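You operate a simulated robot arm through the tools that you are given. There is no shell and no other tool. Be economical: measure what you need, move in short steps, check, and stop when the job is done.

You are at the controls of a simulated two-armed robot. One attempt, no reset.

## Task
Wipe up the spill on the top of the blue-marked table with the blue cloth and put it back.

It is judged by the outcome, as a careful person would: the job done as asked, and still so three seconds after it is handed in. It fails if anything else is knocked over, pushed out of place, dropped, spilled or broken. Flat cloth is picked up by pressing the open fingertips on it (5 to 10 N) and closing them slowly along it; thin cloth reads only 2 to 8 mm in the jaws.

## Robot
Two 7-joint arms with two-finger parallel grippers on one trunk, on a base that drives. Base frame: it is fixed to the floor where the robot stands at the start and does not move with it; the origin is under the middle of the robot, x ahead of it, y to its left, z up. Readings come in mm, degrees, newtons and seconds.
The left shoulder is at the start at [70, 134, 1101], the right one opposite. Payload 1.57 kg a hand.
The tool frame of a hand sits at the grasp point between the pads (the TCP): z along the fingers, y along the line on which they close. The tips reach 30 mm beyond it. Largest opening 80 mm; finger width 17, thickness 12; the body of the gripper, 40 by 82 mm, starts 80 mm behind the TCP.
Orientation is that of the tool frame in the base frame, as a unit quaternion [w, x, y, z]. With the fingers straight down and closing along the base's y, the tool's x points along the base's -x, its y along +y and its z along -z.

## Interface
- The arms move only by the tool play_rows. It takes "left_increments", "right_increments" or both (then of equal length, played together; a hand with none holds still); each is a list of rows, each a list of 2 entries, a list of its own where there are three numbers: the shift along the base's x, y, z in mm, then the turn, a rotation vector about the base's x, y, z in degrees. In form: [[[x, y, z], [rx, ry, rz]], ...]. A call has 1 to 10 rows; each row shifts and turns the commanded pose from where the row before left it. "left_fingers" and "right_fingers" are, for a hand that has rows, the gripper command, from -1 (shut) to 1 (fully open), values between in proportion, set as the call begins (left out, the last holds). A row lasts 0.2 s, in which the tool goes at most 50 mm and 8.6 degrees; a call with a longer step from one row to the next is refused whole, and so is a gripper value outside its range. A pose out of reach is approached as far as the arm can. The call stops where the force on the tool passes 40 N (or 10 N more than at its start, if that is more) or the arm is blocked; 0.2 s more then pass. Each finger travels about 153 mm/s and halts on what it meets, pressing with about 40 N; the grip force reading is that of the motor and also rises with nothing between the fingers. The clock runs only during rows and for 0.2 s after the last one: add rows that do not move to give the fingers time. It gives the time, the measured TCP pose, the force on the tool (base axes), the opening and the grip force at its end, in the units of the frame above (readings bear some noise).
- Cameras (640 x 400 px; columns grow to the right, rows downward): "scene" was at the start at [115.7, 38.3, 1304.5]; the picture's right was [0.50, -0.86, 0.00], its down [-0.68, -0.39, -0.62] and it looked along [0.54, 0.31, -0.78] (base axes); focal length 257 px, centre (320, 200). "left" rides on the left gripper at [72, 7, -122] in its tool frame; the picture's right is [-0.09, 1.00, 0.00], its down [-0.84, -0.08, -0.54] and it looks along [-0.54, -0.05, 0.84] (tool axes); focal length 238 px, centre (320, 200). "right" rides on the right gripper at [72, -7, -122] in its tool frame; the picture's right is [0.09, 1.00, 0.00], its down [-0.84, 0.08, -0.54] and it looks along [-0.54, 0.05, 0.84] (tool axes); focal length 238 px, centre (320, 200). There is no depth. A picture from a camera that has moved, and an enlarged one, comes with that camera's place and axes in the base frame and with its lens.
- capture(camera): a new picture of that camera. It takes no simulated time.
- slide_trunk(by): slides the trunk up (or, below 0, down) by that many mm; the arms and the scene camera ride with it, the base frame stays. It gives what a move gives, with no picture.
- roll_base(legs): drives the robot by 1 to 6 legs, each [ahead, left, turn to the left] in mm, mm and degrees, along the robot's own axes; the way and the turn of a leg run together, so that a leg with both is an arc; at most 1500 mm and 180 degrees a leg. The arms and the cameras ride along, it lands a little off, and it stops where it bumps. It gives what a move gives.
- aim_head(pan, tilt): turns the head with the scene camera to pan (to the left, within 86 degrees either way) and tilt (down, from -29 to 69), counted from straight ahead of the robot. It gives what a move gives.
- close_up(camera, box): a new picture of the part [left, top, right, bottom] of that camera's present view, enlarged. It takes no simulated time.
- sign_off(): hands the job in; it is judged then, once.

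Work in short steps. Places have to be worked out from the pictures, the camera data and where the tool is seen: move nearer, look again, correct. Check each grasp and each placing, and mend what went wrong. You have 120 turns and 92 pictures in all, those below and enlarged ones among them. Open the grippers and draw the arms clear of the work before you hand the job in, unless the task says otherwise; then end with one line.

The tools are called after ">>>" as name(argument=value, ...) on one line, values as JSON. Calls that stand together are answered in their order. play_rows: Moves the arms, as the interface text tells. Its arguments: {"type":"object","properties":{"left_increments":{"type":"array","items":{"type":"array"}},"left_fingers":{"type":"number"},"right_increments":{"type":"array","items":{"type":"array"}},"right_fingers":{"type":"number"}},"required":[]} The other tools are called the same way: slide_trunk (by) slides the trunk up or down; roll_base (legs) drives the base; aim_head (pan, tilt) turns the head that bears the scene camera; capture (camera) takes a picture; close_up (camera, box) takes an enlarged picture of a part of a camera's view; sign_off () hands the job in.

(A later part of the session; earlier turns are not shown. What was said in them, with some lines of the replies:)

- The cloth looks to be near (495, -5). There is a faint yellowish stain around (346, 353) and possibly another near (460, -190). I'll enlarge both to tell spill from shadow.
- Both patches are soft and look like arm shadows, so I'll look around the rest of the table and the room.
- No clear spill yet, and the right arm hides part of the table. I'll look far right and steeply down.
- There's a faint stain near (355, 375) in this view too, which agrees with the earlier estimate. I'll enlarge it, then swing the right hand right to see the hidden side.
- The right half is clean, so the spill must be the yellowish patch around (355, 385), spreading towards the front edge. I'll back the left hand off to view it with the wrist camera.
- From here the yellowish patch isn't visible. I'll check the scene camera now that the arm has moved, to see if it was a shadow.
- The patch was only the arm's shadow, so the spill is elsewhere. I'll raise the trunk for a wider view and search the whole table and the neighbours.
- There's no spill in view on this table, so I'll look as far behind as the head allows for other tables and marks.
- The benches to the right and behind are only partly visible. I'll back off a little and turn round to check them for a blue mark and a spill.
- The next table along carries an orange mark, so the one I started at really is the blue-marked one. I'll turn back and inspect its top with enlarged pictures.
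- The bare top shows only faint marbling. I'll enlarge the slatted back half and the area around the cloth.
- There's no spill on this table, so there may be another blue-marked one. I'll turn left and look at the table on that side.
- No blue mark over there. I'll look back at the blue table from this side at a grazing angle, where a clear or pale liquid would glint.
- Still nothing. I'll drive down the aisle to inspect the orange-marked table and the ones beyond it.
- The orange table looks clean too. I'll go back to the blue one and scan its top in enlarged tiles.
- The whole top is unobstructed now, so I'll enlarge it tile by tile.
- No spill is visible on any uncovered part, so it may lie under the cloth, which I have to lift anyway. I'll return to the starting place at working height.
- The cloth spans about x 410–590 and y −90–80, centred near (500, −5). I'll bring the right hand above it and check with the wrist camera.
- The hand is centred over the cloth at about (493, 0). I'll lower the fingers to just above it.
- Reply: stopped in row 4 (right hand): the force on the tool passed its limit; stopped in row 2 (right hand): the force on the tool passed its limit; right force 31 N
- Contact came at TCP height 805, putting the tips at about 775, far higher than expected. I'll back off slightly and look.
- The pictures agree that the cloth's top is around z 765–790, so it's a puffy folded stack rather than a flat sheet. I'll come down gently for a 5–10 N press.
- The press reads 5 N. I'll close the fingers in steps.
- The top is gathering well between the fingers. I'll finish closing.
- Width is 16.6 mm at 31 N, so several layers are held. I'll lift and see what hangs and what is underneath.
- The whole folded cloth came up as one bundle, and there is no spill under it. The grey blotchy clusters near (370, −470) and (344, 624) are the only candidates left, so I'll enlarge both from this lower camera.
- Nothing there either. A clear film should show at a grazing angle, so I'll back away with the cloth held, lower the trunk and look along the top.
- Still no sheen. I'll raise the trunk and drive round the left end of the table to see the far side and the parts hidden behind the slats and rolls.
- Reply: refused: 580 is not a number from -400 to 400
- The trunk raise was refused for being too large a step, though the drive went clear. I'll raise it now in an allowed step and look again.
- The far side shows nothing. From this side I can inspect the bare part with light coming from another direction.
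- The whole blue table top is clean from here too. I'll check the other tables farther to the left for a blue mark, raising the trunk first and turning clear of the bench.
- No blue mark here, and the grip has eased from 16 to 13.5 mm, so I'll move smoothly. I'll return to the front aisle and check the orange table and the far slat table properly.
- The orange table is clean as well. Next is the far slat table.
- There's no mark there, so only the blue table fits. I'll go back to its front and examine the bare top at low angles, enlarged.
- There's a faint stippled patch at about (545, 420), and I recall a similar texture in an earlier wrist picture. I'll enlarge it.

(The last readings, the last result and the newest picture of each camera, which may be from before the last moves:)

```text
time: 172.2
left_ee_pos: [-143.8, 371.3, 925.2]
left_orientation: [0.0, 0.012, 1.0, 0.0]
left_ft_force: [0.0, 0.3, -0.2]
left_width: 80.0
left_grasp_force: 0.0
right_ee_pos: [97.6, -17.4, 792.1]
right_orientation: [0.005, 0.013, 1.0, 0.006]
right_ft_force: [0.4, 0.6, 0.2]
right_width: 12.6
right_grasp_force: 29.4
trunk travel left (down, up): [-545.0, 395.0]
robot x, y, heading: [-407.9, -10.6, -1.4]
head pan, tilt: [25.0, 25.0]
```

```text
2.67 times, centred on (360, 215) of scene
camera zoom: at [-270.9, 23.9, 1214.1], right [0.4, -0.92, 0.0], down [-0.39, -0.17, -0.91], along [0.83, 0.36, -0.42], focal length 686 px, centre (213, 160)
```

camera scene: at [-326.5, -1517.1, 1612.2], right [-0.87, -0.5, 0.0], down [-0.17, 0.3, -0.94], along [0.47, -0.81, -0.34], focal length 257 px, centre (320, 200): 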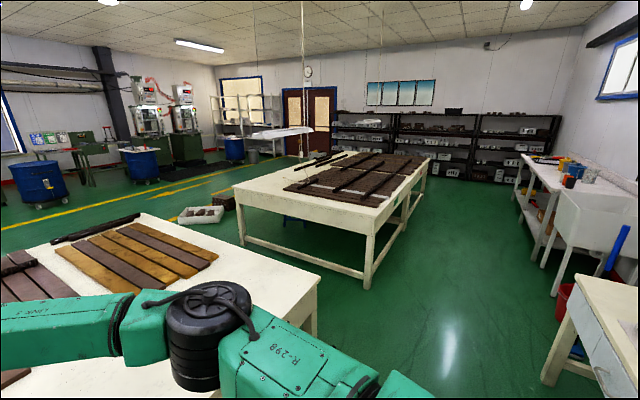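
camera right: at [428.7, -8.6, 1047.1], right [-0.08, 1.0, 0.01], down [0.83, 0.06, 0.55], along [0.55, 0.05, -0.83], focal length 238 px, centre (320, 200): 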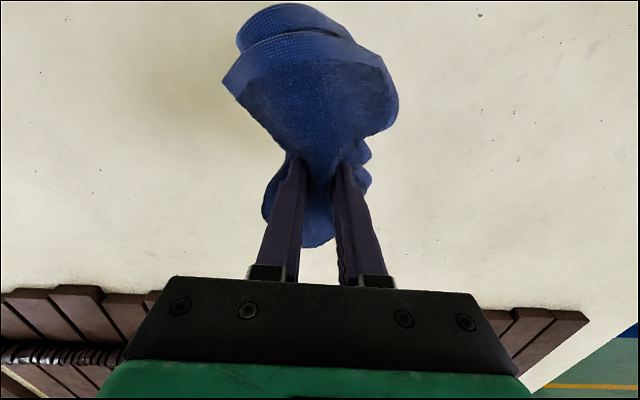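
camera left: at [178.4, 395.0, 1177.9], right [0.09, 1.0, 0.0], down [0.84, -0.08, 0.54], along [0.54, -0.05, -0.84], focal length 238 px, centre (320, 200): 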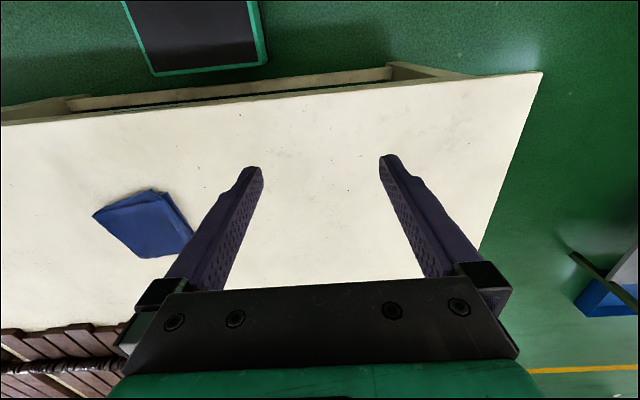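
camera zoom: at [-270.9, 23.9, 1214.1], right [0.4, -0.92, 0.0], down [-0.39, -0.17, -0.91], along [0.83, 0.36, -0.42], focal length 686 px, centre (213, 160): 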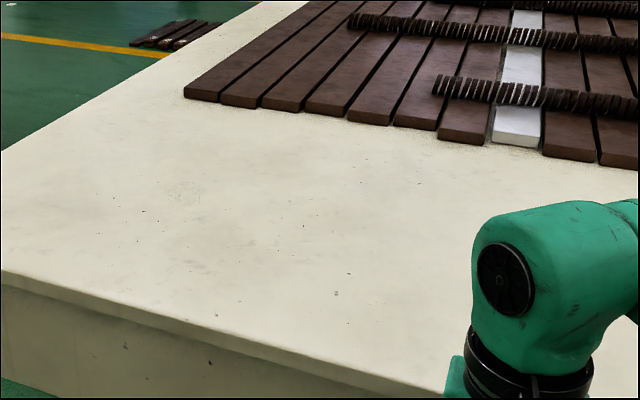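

Found it: a clear, nearly invisible puddle about 80 mm across near (545, 425), with a small glint and a refracted rim. I'll restore the trunk height and park so the puddle is straight ahead of the right hand.

>>> slide_trunk(by=135)

>>> roll_base(legs=[[0, 450, 1.5], [380, 0, 0]])

>>> aim_head(pan=0, tilt=50)

>>> capture(camera="scene")

>>> capture(camera="right")

```text
time: 173.9
left_ee_pos: [-143.6, 371.4, 1060.3]
left_orientation: [0.0, 0.012, 1.0, 0.0]
left_ft_force: [0.0, -0.4, 0.5]
left_width: 79.8
left_grasp_force: 0.0
right_ee_pos: [97.2, -16.6, 925.0]
right_orientation: [0.006, 0.013, 1.0, 0.006]
right_ft_force: [-0.1, 0.2, -0.1]
right_width: 13.0
right_grasp_force: 29.5
trunk travel left (down, up): [-680.0, 260.0]
robot x, y, heading: [-403.0, -12.6, -1.3]
head pan, tilt: [25.0, 25.0]
```

```text
time: 178.6
left_ee_pos: [221.5, 830.4, 1060.1]
left_orientation: [0.001, -0.005, 1.0, 0.0]
left_ft_force: [-0.6, 1.0, 0.3]
left_width: 80.0
left_grasp_force: 0.0
right_ee_pos: [477.3, 451.2, 926.8]
right_orientation: [0.005, -0.005, 1.0, 0.007]
right_ft_force: [0.2, 0.0, -0.8]
right_width: 12.7
right_grasp_force: 29.3
trunk travel left (down, up): [-680.0, 260.0]
robot x, y, heading: [-24.5, 435.4, 0.8]
head pan, tilt: [25.0, 25.0]
```

```text
time: 179.4
left_ee_pos: [221.8, 830.6, 1060.7]
left_orientation: [0.001, -0.005, 1.0, 0.001]
left_ft_force: [0.0, 0.0, -1.0]
left_width: 79.8
left_grasp_force: 0.0
right_ee_pos: [477.5, 452.0, 926.5]
right_orientation: [0.005, -0.005, 1.0, 0.006]
right_ft_force: [0.0, 0.7, 0.0]
right_width: 12.8
right_grasp_force: 29.7
trunk travel left (down, up): [-680.0, 260.0]
robot x, y, heading: [-23.2, 440.1, 0.6]
head pan, tilt: [0.0, 50.0]
```

```text
23 pictures are left
camera scene: at [101.7, 440.2, 1311.7], right [0.01, -1.0, 0.0], down [-0.77, -0.01, -0.64], along [0.64, 0.01, -0.77], focal length 257 px, centre (320, 200)
```

scene: 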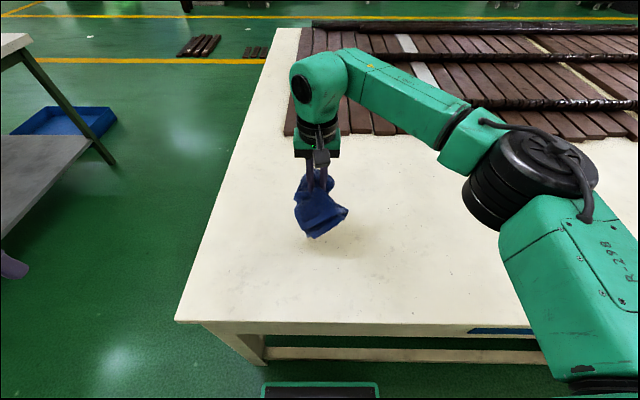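

```text
22 pictures are left
camera right: at [406.2, 442.3, 1047.0], right [-0.1, 0.99, 0.01], down [0.83, 0.08, 0.55], along [0.55, 0.07, -0.83], focal length 238 px, centre (320, 200)
```

right: 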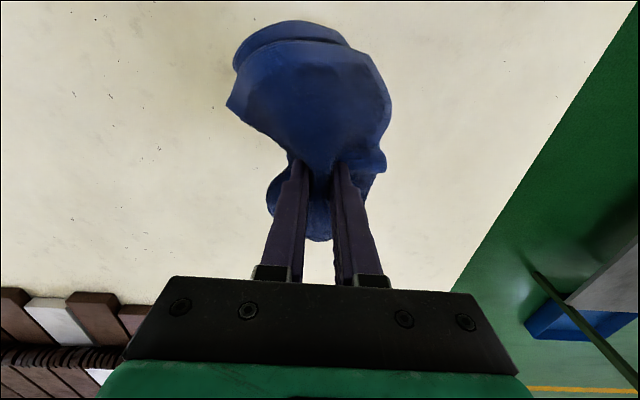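

The hand is hiding the puddle. I'll move it aside 160 mm to pin the spot down with both cameras.

>>> play_rows(right_increments=[[[0, -40, 0], [0, 0, 0]], [[0, -40, 0], [0, 0, 0]], [[0, -40, 0], [0, 0, 0]], [[0, -40, 0], [0, 0, 0]], [[0, 0, 0], [0, 0, 0]]])

>>> close_up(camera="scene", box=[240, 140, 400, 240])

>>> close_up(camera="right", box=[340, 60, 600, 220])

```text
time: 180.7
left_ee_pos: [223.3, 831.6, 1060.9]
left_orientation: [0.001, -0.005, 1.0, 0.0]
left_ft_force: [0.0, 1.0, -0.1]
left_width: 79.9
left_grasp_force: 0.0
right_ee_pos: [479.1, 293.8, 926.1]
right_orientation: [0.004, -0.005, 1.0, 0.006]
right_ft_force: [-1.6, -0.2, -0.8]
right_width: 12.7
right_grasp_force: 29.6
trunk travel left (down, up): [-680.0, 260.0]
robot x, y, heading: [-24.8, 437.4, 0.6]
head pan, tilt: [0.0, 50.0]
```

```text
4.00 times, centred on (320, 190) of scene
camera zoom: at [102.0, 441.1, 1311.6], right [0.01, -1.0, 0.0], down [-0.77, -0.01, -0.64], along [0.64, 0.01, -0.77], focal length 1029 px, centre (320, 240)
```

zoom: 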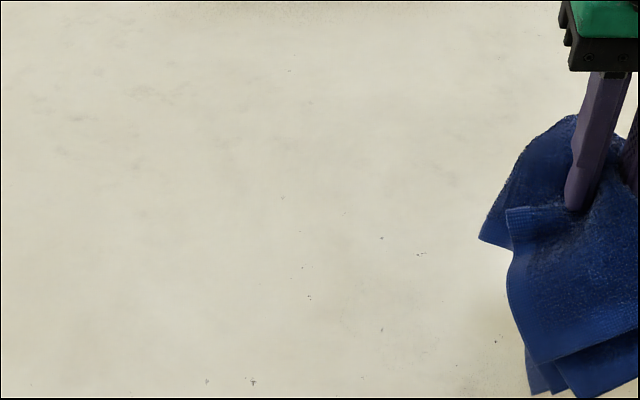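

```text
2.46 times, centred on (470, 140) of right
camera zoom: at [407.2, 284.4, 1047.1], right [-0.1, 0.99, 0.01], down [0.83, 0.08, 0.55], along [0.55, 0.07, -0.83], focal length 587 px, centre (-49, 348)
```

zoom: 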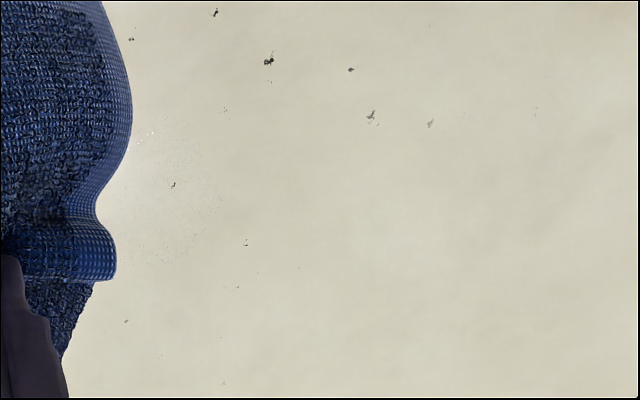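

The spot matches across all views if the surface is at about z 755: the puddle is centred at (502, 405), about 80 mm across. I'll move above it and lower the cloth gently.

>>> play_rows(right_increments=[[[10, 37, 0], [0, 0, 0]], [[10, 37, 0], [0, 0, 0]], [[10, 37, 0], [0, 0, 0]], [[0, 0, -30], [0, 0, 0]], [[0, 0, -25], [0, 0, 0]], [[0, 0, -20], [0, 0, 0]], [[0, 0, -10], [0, 0, 0]], [[0, 0, 0], [0, 0, 0]]])

>>> capture(camera="right")

```text
time: 182.4
left_ee_pos: [221.2, 831.4, 1061.3]
left_orientation: [0.001, -0.006, 1.0, 0.0]
left_ft_force: [-0.5, 0.2, -0.2]
left_width: 80.2
left_grasp_force: 0.1
right_ee_pos: [507.8, 404.7, 839.2]
right_orientation: [0.006, -0.005, 1.0, 0.006]
right_ft_force: [-0.1, 0.4, -0.5]
right_width: 12.9
right_grasp_force: 29.7
trunk travel left (down, up): [-680.0, 260.0]
robot x, y, heading: [-24.7, 438.0, 0.4]
head pan, tilt: [0.0, 50.0]
```

```text
19 pictures are left
camera right: at [435.4, 394.6, 961.5], right [-0.1, 0.99, 0.01], down [0.83, 0.08, 0.55], along [0.55, 0.07, -0.83], focal length 238 px, centre (320, 200)
```

right: 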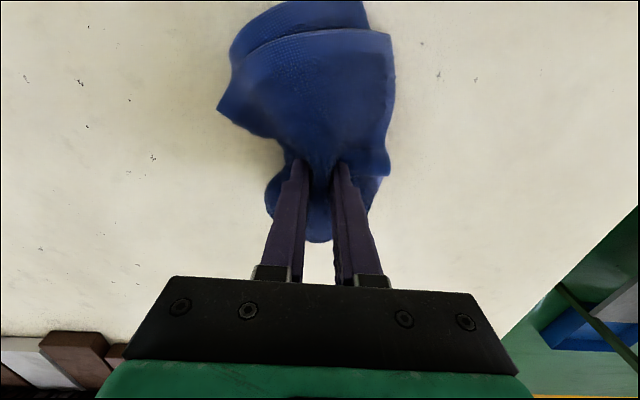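

Still no contact at 839. I'll keep lowering in small steps.

>>> play_rows(right_increments=[[[0, 0, -8], [0, 0, 0]], [[0, 0, -8], [0, 0, 0]], [[0, 0, -6], [0, 0, 0]], [[0, 0, 0], [0, 0, 0]]])

>>> play_rows(right_increments=[[[0, 0, -4], [0, 0, 0]], [[0, 0, -3], [0, 0, 0]], [[0, 0, 0], [0, 0, 0]]])

```text
time: 183.4
left_ee_pos: [220.4, 831.0, 1062.0]
left_orientation: [0.001, -0.006, 1.0, 0.001]
left_ft_force: [-0.8, 0.2, 0.2]
left_width: 80.0
left_grasp_force: 0.0
right_ee_pos: [507.4, 403.2, 821.0]
right_orientation: [0.006, -0.005, 1.0, 0.006]
right_ft_force: [-1.2, -0.8, 7.1]
right_width: 12.6
right_grasp_force: 29.8
trunk travel left (down, up): [-680.0, 260.0]
robot x, y, heading: [-27.1, 440.0, 0.7]
head pan, tilt: [0.0, 50.0]
```

```text
time: 184.2
left_ee_pos: [219.3, 830.5, 1062.5]
left_orientation: [0.002, -0.006, 1.0, 0.001]
left_ft_force: [-0.6, 0.3, 0.2]
left_width: 79.8
left_grasp_force: 0.0
right_ee_pos: [505.9, 400.9, 815.9]
right_orientation: [0.007, -0.006, 1.0, 0.007]
right_ft_force: [-0.6, -2.0, 21.2]
right_width: 12.7
right_grasp_force: 29.2
trunk travel left (down, up): [-680.0, 260.0]
robot x, y, heading: [-26.8, 440.9, 0.7]
head pan, tilt: [0.0, 50.0]
```

Contact is firm at 21 N. I'll ease it to about 10 N and wipe back and forth over the puddle.

>>> play_rows(right_increments=[[[0, 0, 3], [0, 0, 0]], [[-25, 20, 0], [0, 0, 0]], [[-25, 20, 0], [0, 0, 0]], [[-20, 10, 0], [0, 0, 0]], [[35, 0, 0], [0, 0, 0]], [[35, 0, 0], [0, 0, 0]], [[35, 0, 0], [0, 0, 0]], [[35, 0, 0], [0, 0, 0]], [[0, -25, 0], [0, 0, 0]]])

>>> play_rows(right_increments=[[[-35, 0, 0], [0, 0, 0]], [[-35, 0, 0], [0, 0, 0]], [[-35, 0, 0], [0, 0, 0]], [[-35, 0, 0], [0, 0, 0]], [[0, -25, 0], [0, 0, 0]], [[35, 0, 0], [0, 0, 0]], [[35, 0, 0], [0, 0, 0]], [[35, 0, 0], [0, 0, 0]], [[35, 0, 0], [0, 0, 0]]])

>>> play_rows(right_increments=[[[0, -25, 0], [0, 0, 0]], [[-35, 0, 0], [0, 0, 0]], [[-35, 0, 0], [0, 0, 0]], [[-35, 0, 0], [0, 0, 0]], [[-35, 0, 0], [0, 0, 0]], [[0, -25, 0], [0, 0, 0]], [[35, 0, 0], [0, 0, 0]], [[35, 0, 0], [0, 0, 0]], [[35, 0, 0], [0, 0, 0]], [[35, 0, 0], [0, 0, 0]]])

>>> capture(camera="right")

```text
time: 186.2
left_ee_pos: [222.4, 828.9, 1061.8]
left_orientation: [0.0, -0.005, 1.0, 0.001]
left_ft_force: [0.7, -0.1, -0.6]
left_width: 79.9
left_grasp_force: 0.0
right_ee_pos: [537.1, 426.7, 814.3]
right_orientation: [0.005, -0.006, 1.0, 0.007]
right_ft_force: [0.6, 2.2, 3.7]
right_width: 13.0
right_grasp_force: 30.2
right hand out of reach, approached as far as the arm can: row 7, 8
trunk travel left (down, up): [-680.0, 260.0]
robot x, y, heading: [-26.0, 439.9, 0.5]
head pan, tilt: [0.0, 50.0]
```

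```text
time: 188.2
left_ee_pos: [223.4, 832.3, 1059.7]
left_orientation: [0.001, -0.005, 1.0, 0.0]
left_ft_force: [0.2, 0.6, 0.0]
left_width: 80.0
left_grasp_force: 0.0
right_ee_pos: [535.4, 402.6, 817.4]
right_orientation: [0.004, -0.007, 1.0, 0.006]
right_ft_force: [-0.9, -0.3, 1.4]
right_width: 13.0
right_grasp_force: 29.9
trunk travel left (down, up): [-680.0, 260.0]
robot x, y, heading: [-24.2, 435.1, 0.7]
head pan, tilt: [0.0, 50.0]
```

```text
time: 190.4
left_ee_pos: [223.1, 832.0, 1061.7]
left_orientation: [0.001, -0.005, 1.0, 0.0]
left_ft_force: [0.1, -0.3, -0.2]
left_width: 80.1
left_grasp_force: 0.1
right_ee_pos: [537.0, 352.0, 814.9]
right_orientation: [0.005, -0.006, 1.0, 0.006]
right_ft_force: [-1.5, -0.7, 5.3]
right_width: 12.9
right_grasp_force: 29.5
trunk travel left (down, up): [-680.0, 260.0]
robot x, y, heading: [-23.0, 437.7, 0.6]
head pan, tilt: [0.0, 50.0]
```

```text
18 pictures are left
camera right: at [464.1, 343.7, 935.3], right [-0.1, 0.99, 0.01], down [0.83, 0.08, 0.55], along [0.55, 0.07, -0.83], focal length 238 px, centre (320, 200)
```

right: 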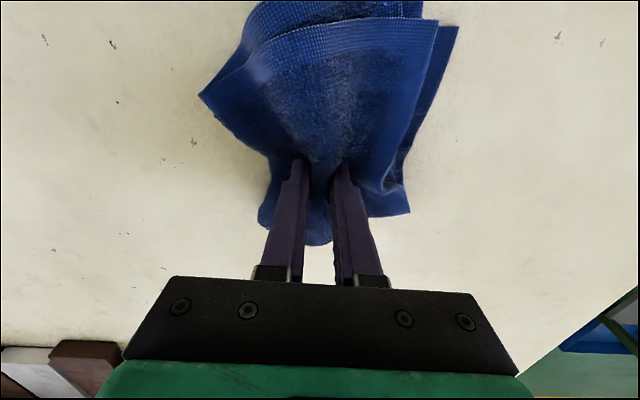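

The cloth is spread and in contact at about 5 N. I'll press 3 mm more and cross-wipe along y.

>>> play_rows(right_increments=[[[0, 0, -3], [0, 0, 0]], [[0, 35, 0], [0, 0, 0]], [[0, 35, 0], [0, 0, 0]], [[0, 35, 0], [0, 0, 0]], [[-25, 0, 0], [0, 0, 0]], [[0, -35, 0], [0, 0, 0]], [[0, -35, 0], [0, 0, 0]], [[0, -35, 0], [0, 0, 0]], [[-25, 0, 0], [0, 0, 0]]])

>>> play_rows(right_increments=[[[0, 35, 0], [0, 0, 0]], [[0, 35, 0], [0, 0, 0]], [[0, 35, 0], [0, 0, 0]], [[40, 0, 0], [0, 0, 0]], [[0, -35, 0], [0, 0, 0]], [[0, -35, 0], [0, 0, 0]], [[0, -35, 0], [0, 0, 0]], [[0, -35, 0], [0, 0, 0]], [[0, 0, 0], [0, 0, 0]]])

>>> play_rows(right_increments=[[[0, 0, 30], [0, 0, 0]], [[0, -30, 40], [0, 0, 0]], [[0, -30, 40], [0, 0, 0]], [[0, -45, 0], [0, 0, 0]], [[0, -45, 0], [0, 0, 0]], [[0, -45, 0], [0, 0, 0]], [[0, 0, 0], [0, 0, 0]]])

>>> close_up(camera="scene", box=[270, 170, 400, 251])

>>> capture(camera="right")

```text
time: 192.4
left_ee_pos: [222.1, 830.4, 1061.0]
left_orientation: [0.001, -0.005, 1.0, 0.0]
left_ft_force: [-0.7, 0.5, -0.3]
left_width: 80.1
left_grasp_force: 0.1
right_ee_pos: [483.8, 349.6, 813.5]
right_orientation: [0.005, -0.005, 1.0, 0.006]
right_ft_force: [2.1, -0.4, 4.1]
right_width: 13.1
right_grasp_force: 29.5
trunk travel left (down, up): [-680.0, 260.0]
robot x, y, heading: [-26.6, 439.1, 0.6]
head pan, tilt: [0.0, 50.0]
```

```text
time: 194.4
left_ee_pos: [220.4, 832.4, 1060.3]
left_orientation: [0.0, -0.006, 1.0, -0.001]
left_ft_force: [-0.2, -0.7, 0.4]
left_width: 80.1
left_grasp_force: 0.0
right_ee_pos: [522.9, 314.6, 813.5]
right_orientation: [0.006, -0.005, 1.0, 0.006]
right_ft_force: [-0.1, -0.6, 6.9]
right_width: 13.0
right_grasp_force: 29.9
trunk travel left (down, up): [-680.0, 260.0]
robot x, y, heading: [-29.2, 437.4, 0.6]
head pan, tilt: [0.0, 50.0]
```

```text
time: 196.1
left_ee_pos: [222.7, 830.3, 1062.0]
left_orientation: [0.001, -0.005, 1.0, 0.0]
left_ft_force: [-0.5, -0.3, 0.4]
left_width: 80.0
left_grasp_force: 0.0
right_ee_pos: [525.7, 166.6, 921.2]
right_orientation: [0.005, -0.005, 1.0, 0.006]
right_ft_force: [-0.1, -0.2, -0.6]
right_width: 12.8
right_grasp_force: 29.5
right hand out of reach, approached as far as the arm can: row 6
trunk travel left (down, up): [-680.0, 260.0]
robot x, y, heading: [-21.9, 438.6, 0.4]
head pan, tilt: [0.0, 50.0]
```

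```text
4.92 times, centred on (335, 210) of scene
camera zoom: at [101.8, 439.6, 1311.6], right [0.01, -1.0, 0.0], down [-0.77, -0.01, -0.64], along [0.64, 0.01, -0.77], focal length 1267 px, centre (246, 148)
```

zoom: 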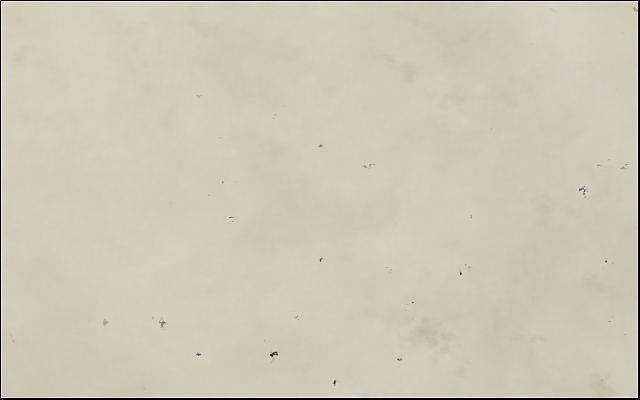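

```text
16 pictures are left
camera right: at [454.8, 157.3, 1042.4], right [-0.1, 0.99, 0.01], down [0.83, 0.08, 0.55], along [0.55, 0.07, -0.83], focal length 238 px, centre (320, 200)
```

right: 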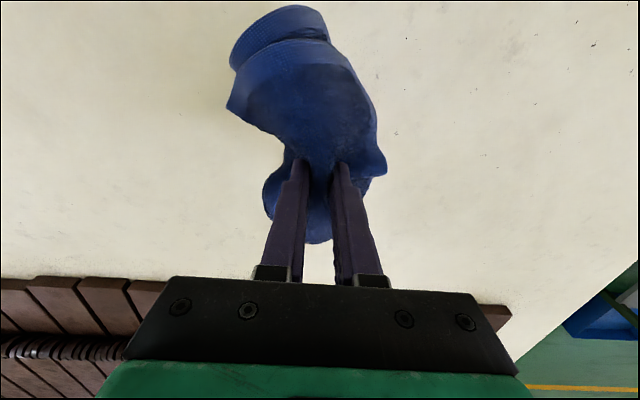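

It looks wiped from here. I'll confirm from the vantage where the puddle was visible before.

>>> roll_base(legs=[[-382, 0, 0], [0, -450, -1.5]])

>>> slide_trunk(by=-135)

>>> aim_head(pan=0, tilt=20)

>>> close_up(camera="scene", box=[140, 220, 260, 295])

>>> close_up(camera="scene", box=[0, 130, 320, 330])

```text
time: 200.8
left_ee_pos: [-152.2, 375.6, 1061.1]
left_orientation: [0.001, 0.008, 1.0, 0.0]
left_ft_force: [-0.2, -0.3, 0.0]
left_width: 80.1
left_grasp_force: 0.1
right_ee_pos: [133.6, -296.3, 921.1]
right_orientation: [0.006, 0.008, 1.0, 0.007]
right_ft_force: [0.3, 0.0, -1.1]
right_width: 12.9
right_grasp_force: 30.1
trunk travel left (down, up): [-680.0, 260.0]
robot x, y, heading: [-412.2, -11.2, -0.8]
head pan, tilt: [0.0, 50.0]
```

```text
time: 202.4
left_ee_pos: [-151.7, 376.1, 926.0]
left_orientation: [0.001, 0.008, 1.0, 0.0]
left_ft_force: [0.6, 0.2, -1.1]
left_width: 80.1
left_grasp_force: 0.1
right_ee_pos: [133.3, -296.9, 786.9]
right_orientation: [0.005, 0.008, 1.0, 0.006]
right_ft_force: [-0.2, -0.5, -0.3]
right_width: 12.6
right_grasp_force: 29.5
trunk travel left (down, up): [-545.0, 395.0]
robot x, y, heading: [-413.4, -11.8, -1.0]
head pan, tilt: [0.0, 50.0]
```

```text
time: 203.3
left_ee_pos: [-152.4, 373.8, 927.5]
left_orientation: [0.001, 0.009, 1.0, 0.001]
left_ft_force: [-0.4, 0.5, 0.5]
left_width: 80.2
left_grasp_force: 0.1
right_ee_pos: [132.9, -295.6, 787.4]
right_orientation: [0.005, 0.008, 1.0, 0.006]
right_ft_force: [-0.5, -0.8, -1.0]
right_width: 12.8
right_grasp_force: 29.8
trunk travel left (down, up): [-545.0, 395.0]
robot x, y, heading: [-413.0, -13.3, -0.9]
head pan, tilt: [0.0, 20.0]
```

```text
5.33 times, centred on (200, 258) of scene
camera zoom: at [-267.5, -12.7, 1222.1], right [-0.02, -1.0, 0.0], down [-0.34, 0.01, -0.94], along [0.94, -0.01, -0.34], focal length 1372 px, centre (960, -107)
```

zoom: 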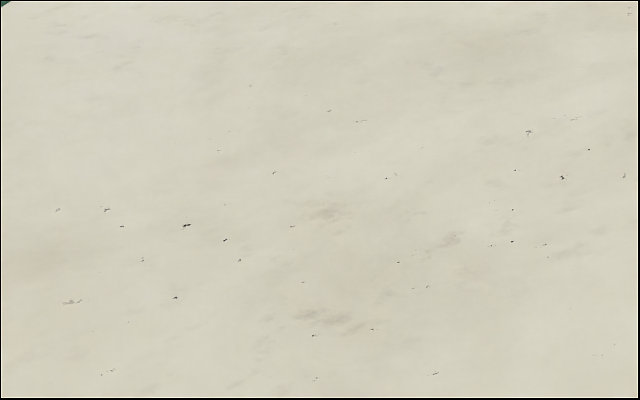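

```text
2.00 times, centred on (160, 230) of scene
camera zoom: at [-267.5, -12.7, 1222.1], right [-0.02, -1.0, 0.0], down [-0.34, 0.01, -0.94], along [0.94, -0.01, -0.34], focal length 515 px, centre (640, 140)
```

zoom: 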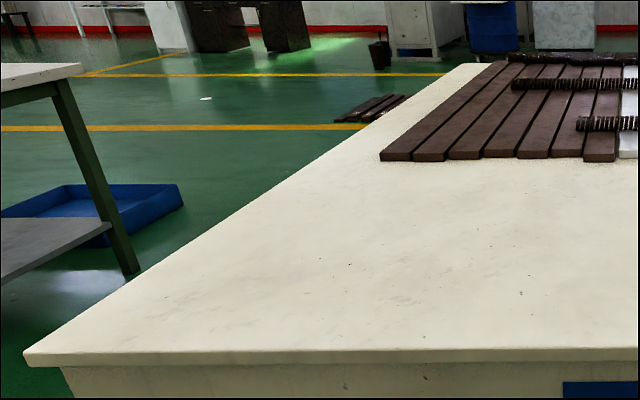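

The puddle is completely gone. Now I'll raise the trunk, drive back to the starting place and bring the cloth over its original spot at (500, −2).

>>> slide_trunk(by=135)

>>> roll_base(legs=[[410, 12, 0.5]])

>>> aim_head(pan=0, tilt=55)

```text
time: 205.0
left_ee_pos: [-152.7, 374.3, 1060.1]
left_orientation: [0.001, 0.007, 1.0, 0.001]
left_ft_force: [0.2, -0.9, 0.0]
left_width: 80.0
left_grasp_force: 0.1
right_ee_pos: [133.6, -297.7, 922.0]
right_orientation: [0.004, 0.007, 1.0, 0.007]
right_ft_force: [-0.6, -0.1, -1.0]
right_width: 13.0
right_grasp_force: 29.4
trunk travel left (down, up): [-680.0, 260.0]
robot x, y, heading: [-408.1, -10.1, -1.0]
head pan, tilt: [0.0, 20.0]
```

```text
time: 207.5
left_ee_pos: [254.4, 383.2, 1059.2]
left_orientation: [0.0, 0.005, 1.0, 0.0]
left_ft_force: [0.2, 0.2, 0.3]
left_width: 79.8
left_grasp_force: 0.0
right_ee_pos: [543.3, -287.2, 921.1]
right_orientation: [0.005, 0.006, 1.0, 0.006]
right_ft_force: [0.7, -0.6, 0.3]
right_width: 12.8
right_grasp_force: 29.7
trunk travel left (down, up): [-680.0, 260.0]
robot x, y, heading: [3.8, -4.7, -0.4]
head pan, tilt: [0.0, 20.0]
```

```text
time: 208.5
left_ee_pos: [254.6, 381.4, 1060.4]
left_orientation: [0.001, 0.005, 1.0, 0.0]
left_ft_force: [-0.6, 0.7, -0.5]
left_width: 80.0
left_grasp_force: 0.0
right_ee_pos: [544.5, -286.8, 920.7]
right_orientation: [0.006, 0.006, 1.0, 0.006]
right_ft_force: [-0.3, -0.2, -0.8]
right_width: 13.1
right_grasp_force: 30.0
trunk travel left (down, up): [-680.0, 260.0]
robot x, y, heading: [1.6, -2.4, -0.5]
head pan, tilt: [0.0, 55.0]
```

Next I'll shift the hand to (501, −2) and lower partway.

>>> play_rows(right_increments=[[[-6, 41, 0], [0, 0, 0]], [[-6, 41, 0], [0, 0, 0]], [[-6, 41, 0], [0, 0, 0]], [[-6, 41, 0], [0, 0, 0]], [[-6, 41, 0], [0, 0, 0]], [[-6, 41, 0], [0, 0, 0]], [[-7, 39, 0], [0, 0, 0]], [[0, 0, -40], [0, 0, 0]], [[0, 0, -35], [0, 0, 0]], [[0, 0, 0], [0, 0, 0]]])

>>> play_rows(right_increments=[[[0, 0, -10], [0, 0, 0]], [[0, 0, -10], [0, 0, 0]], [[0, 0, -6], [0, 0, 0]], [[0, 0, -4], [0, 0, 0]], [[0, 0, 0], [0, 0, 0]]])

>>> capture(camera="scene")

```text
time: 210.7
left_ee_pos: [255.0, 382.6, 1060.5]
left_orientation: [0.001, 0.005, 1.0, -0.001]
left_ft_force: [1.0, -0.4, 0.1]
left_width: 80.1
left_grasp_force: 0.1
right_ee_pos: [501.3, -1.5, 846.9]
right_orientation: [0.006, 0.006, 1.0, 0.006]
right_ft_force: [-0.6, 0.1, -0.5]
right_width: 12.7
right_grasp_force: 29.8
trunk travel left (down, up): [-680.0, 260.0]
robot x, y, heading: [-3.9, -2.8, -0.4]
head pan, tilt: [0.0, 55.0]
```

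```text
time: 211.9
left_ee_pos: [255.0, 381.8, 1060.9]
left_orientation: [0.001, 0.005, 1.0, 0.0]
left_ft_force: [-0.6, -0.5, -0.4]
left_width: 80.1
left_grasp_force: 0.1
right_ee_pos: [500.7, -2.6, 817.8]
right_orientation: [0.006, 0.006, 1.0, 0.006]
right_ft_force: [-0.8, -0.5, 6.0]
right_width: 12.6
right_grasp_force: 29.9
trunk travel left (down, up): [-680.0, 260.0]
robot x, y, heading: [-2.5, -6.3, -0.4]
head pan, tilt: [0.0, 55.0]
```

```text
13 pictures are left
camera scene: at [119.3, -4.9, 1305.3], right [-0.01, -1.0, 0.0], down [-0.82, 0.01, -0.57], along [0.57, -0.01, -0.82], focal length 257 px, centre (320, 200)
```

scene: 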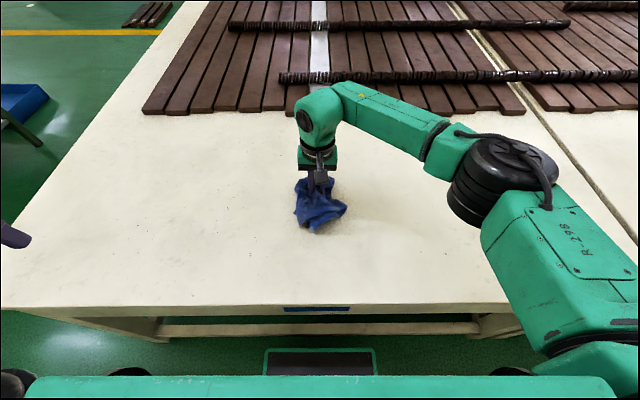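

The cloth is on its original spot at 6 N. I'll open the fingers in steps while they still touch it, so it spreads back out.

>>> play_rows(right_increments=[[[0, 0, -2], [0, 0, 0]], [[0, 0, 0], [0, 0, 0]]], right_fingers=-0.4)

>>> play_rows(right_increments=[[[0, 0, -2], [0, 0, 0]], [[0, 0, 0], [0, 0, 0]]], right_fingers=0)

>>> play_rows(right_increments=[[[0, 0, -2], [0, 0, 0]], [[0, 0, 0], [0, 0, 0]]], right_fingers=0.5)

>>> play_rows(right_increments=[[[0, 0, 0], [0, 0, 0]], [[0, 0, 0], [0, 0, 0]]], right_fingers=1)

>>> capture(camera="right")

```text
time: 212.5
left_ee_pos: [254.9, 382.3, 1061.7]
left_orientation: [0.001, 0.005, 1.0, 0.0]
left_ft_force: [0.2, 0.3, -0.4]
left_width: 80.1
left_grasp_force: 0.1
right_ee_pos: [501.1, -2.5, 814.4]
right_orientation: [0.004, 0.006, 1.0, 0.007]
right_ft_force: [0.4, 0.3, 6.1]
right_width: 24.3
right_grasp_force: 0.1
trunk travel left (down, up): [-680.0, 260.0]
robot x, y, heading: [-1.6, -5.2, -0.6]
head pan, tilt: [0.0, 55.0]
```

```text
time: 213.1
left_ee_pos: [253.5, 382.0, 1061.8]
left_orientation: [0.001, 0.005, 1.0, 0.0]
left_ft_force: [-0.2, -0.3, 0.0]
left_width: 80.2
left_grasp_force: 0.0
right_ee_pos: [500.0, -3.5, 814.6]
right_orientation: [0.007, 0.006, 1.0, 0.006]
right_ft_force: [0.4, -1.5, 7.7]
right_width: 38.3
right_grasp_force: 0.0
trunk travel left (down, up): [-680.0, 260.0]
robot x, y, heading: [-4.3, -5.6, -0.9]
head pan, tilt: [0.0, 55.0]
```

```text
time: 213.7
left_ee_pos: [252.6, 382.9, 1060.7]
left_orientation: [0.001, 0.005, 1.0, 0.0]
left_ft_force: [-0.4, -1.1, 0.3]
left_width: 80.2
left_grasp_force: 0.1
right_ee_pos: [500.2, -3.7, 812.8]
right_orientation: [0.006, 0.006, 1.0, 0.007]
right_ft_force: [0.8, -1.4, 9.2]
right_width: 56.9
right_grasp_force: 0.0
trunk travel left (down, up): [-680.0, 260.0]
robot x, y, heading: [0.6, -3.4, -0.3]
head pan, tilt: [0.0, 55.0]
```

```text
time: 214.3
left_ee_pos: [254.3, 383.0, 1062.2]
left_orientation: [0.002, 0.005, 1.0, 0.0]
left_ft_force: [0.1, -0.2, 0.6]
left_width: 80.0
left_grasp_force: 0.0
right_ee_pos: [499.7, -2.1, 811.5]
right_orientation: [0.005, 0.006, 1.0, 0.006]
right_ft_force: [-0.7, -1.7, 6.1]
right_width: 77.2
right_grasp_force: 0.1
trunk travel left (down, up): [-680.0, 260.0]
robot x, y, heading: [-1.0, -2.9, -0.4]
head pan, tilt: [0.0, 55.0]
```

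```text
12 pictures are left
camera right: at [428.0, -10.2, 932.4], right [-0.08, 1.0, 0.01], down [0.83, 0.06, 0.55], along [0.55, 0.05, -0.83], focal length 238 px, centre (320, 200)
```

right: 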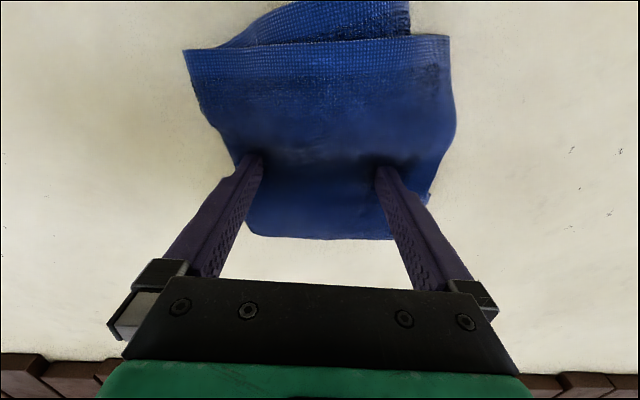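

The cloth has spread nicely. I'll lift straight up, draw the hand back clear and check.

>>> play_rows(right_increments=[[[0, 0, 10], [0, 0, 0]], [[0, 0, 20], [0, 0, 0]], [[0, 0, 40], [0, 0, 0]], [[0, 0, 45], [0, 0, 0]], [[0, -30, 35], [0, 0, 0]], [[-10, -45, 10], [0, 0, 0]], [[-10, -45, 10], [0, 0, 0]], [[-15, -45, 0], [0, 0, 0]], [[-15, -45, 0], [0, 0, 0]], [[-15, -45, 0], [0, 0, 0]]])

>>> capture(camera="scene")

>>> close_up(camera="scene", box=[240, 150, 400, 250])

```text
time: 216.5
left_ee_pos: [254.6, 380.6, 1061.1]
left_orientation: [0.0, 0.004, 1.0, 0.001]
left_ft_force: [-0.3, -0.9, 0.1]
left_width: 80.0
left_grasp_force: 0.1
right_ee_pos: [433.3, -258.7, 982.7]
right_orientation: [0.005, 0.005, 1.0, 0.006]
right_ft_force: [-0.1, 0.5, 0.0]
right_width: 80.0
right_grasp_force: 0.0
trunk travel left (down, up): [-680.0, 260.0]
robot x, y, heading: [-4.8, -7.8, -0.5]
head pan, tilt: [0.0, 55.0]
```

```text
11 pictures are left
camera scene: at [118.9, -6.5, 1305.3], right [-0.01, -1.0, 0.0], down [-0.82, 0.01, -0.57], along [0.57, 0.0, -0.82], focal length 257 px, centre (320, 200)
```

scene: 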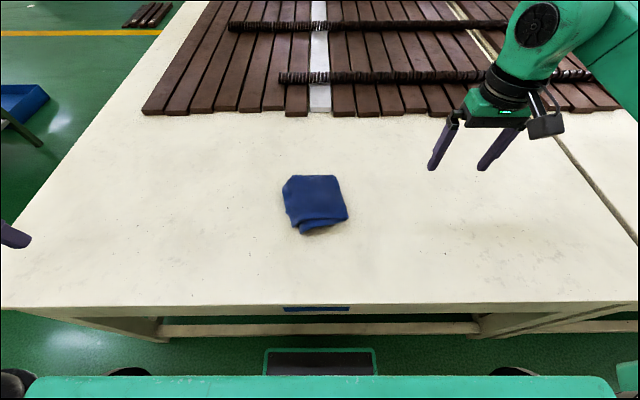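

```text
4.00 times, centred on (320, 200) of scene
camera zoom: at [118.9, -6.5, 1305.3], right [-0.01, -1.0, 0.0], down [-0.82, 0.01, -0.57], along [0.57, 0.0, -0.82], focal length 1029 px, centre (320, 200)
```

zoom: 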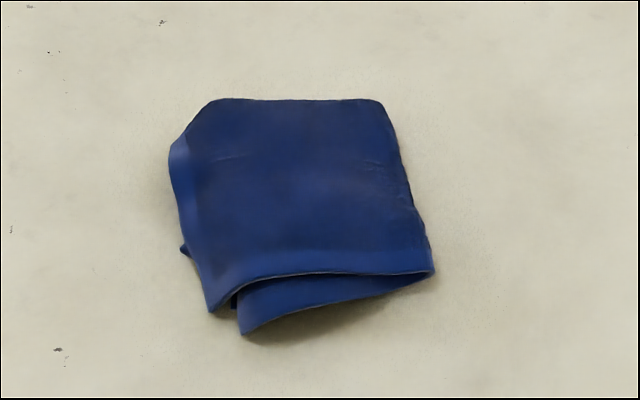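

The cloth is back on its spot, folded and flat. The puddle is gone, and both grippers are open and clear, so I'm handing the job in.

>>> sign_off()

```text
The job is handed in.
```

I wiped up the spill, a clear puddle on the left side of the blue-marked table, and put the blue cloth back folded, within about 10 mm of where it started; nothing else was touched.
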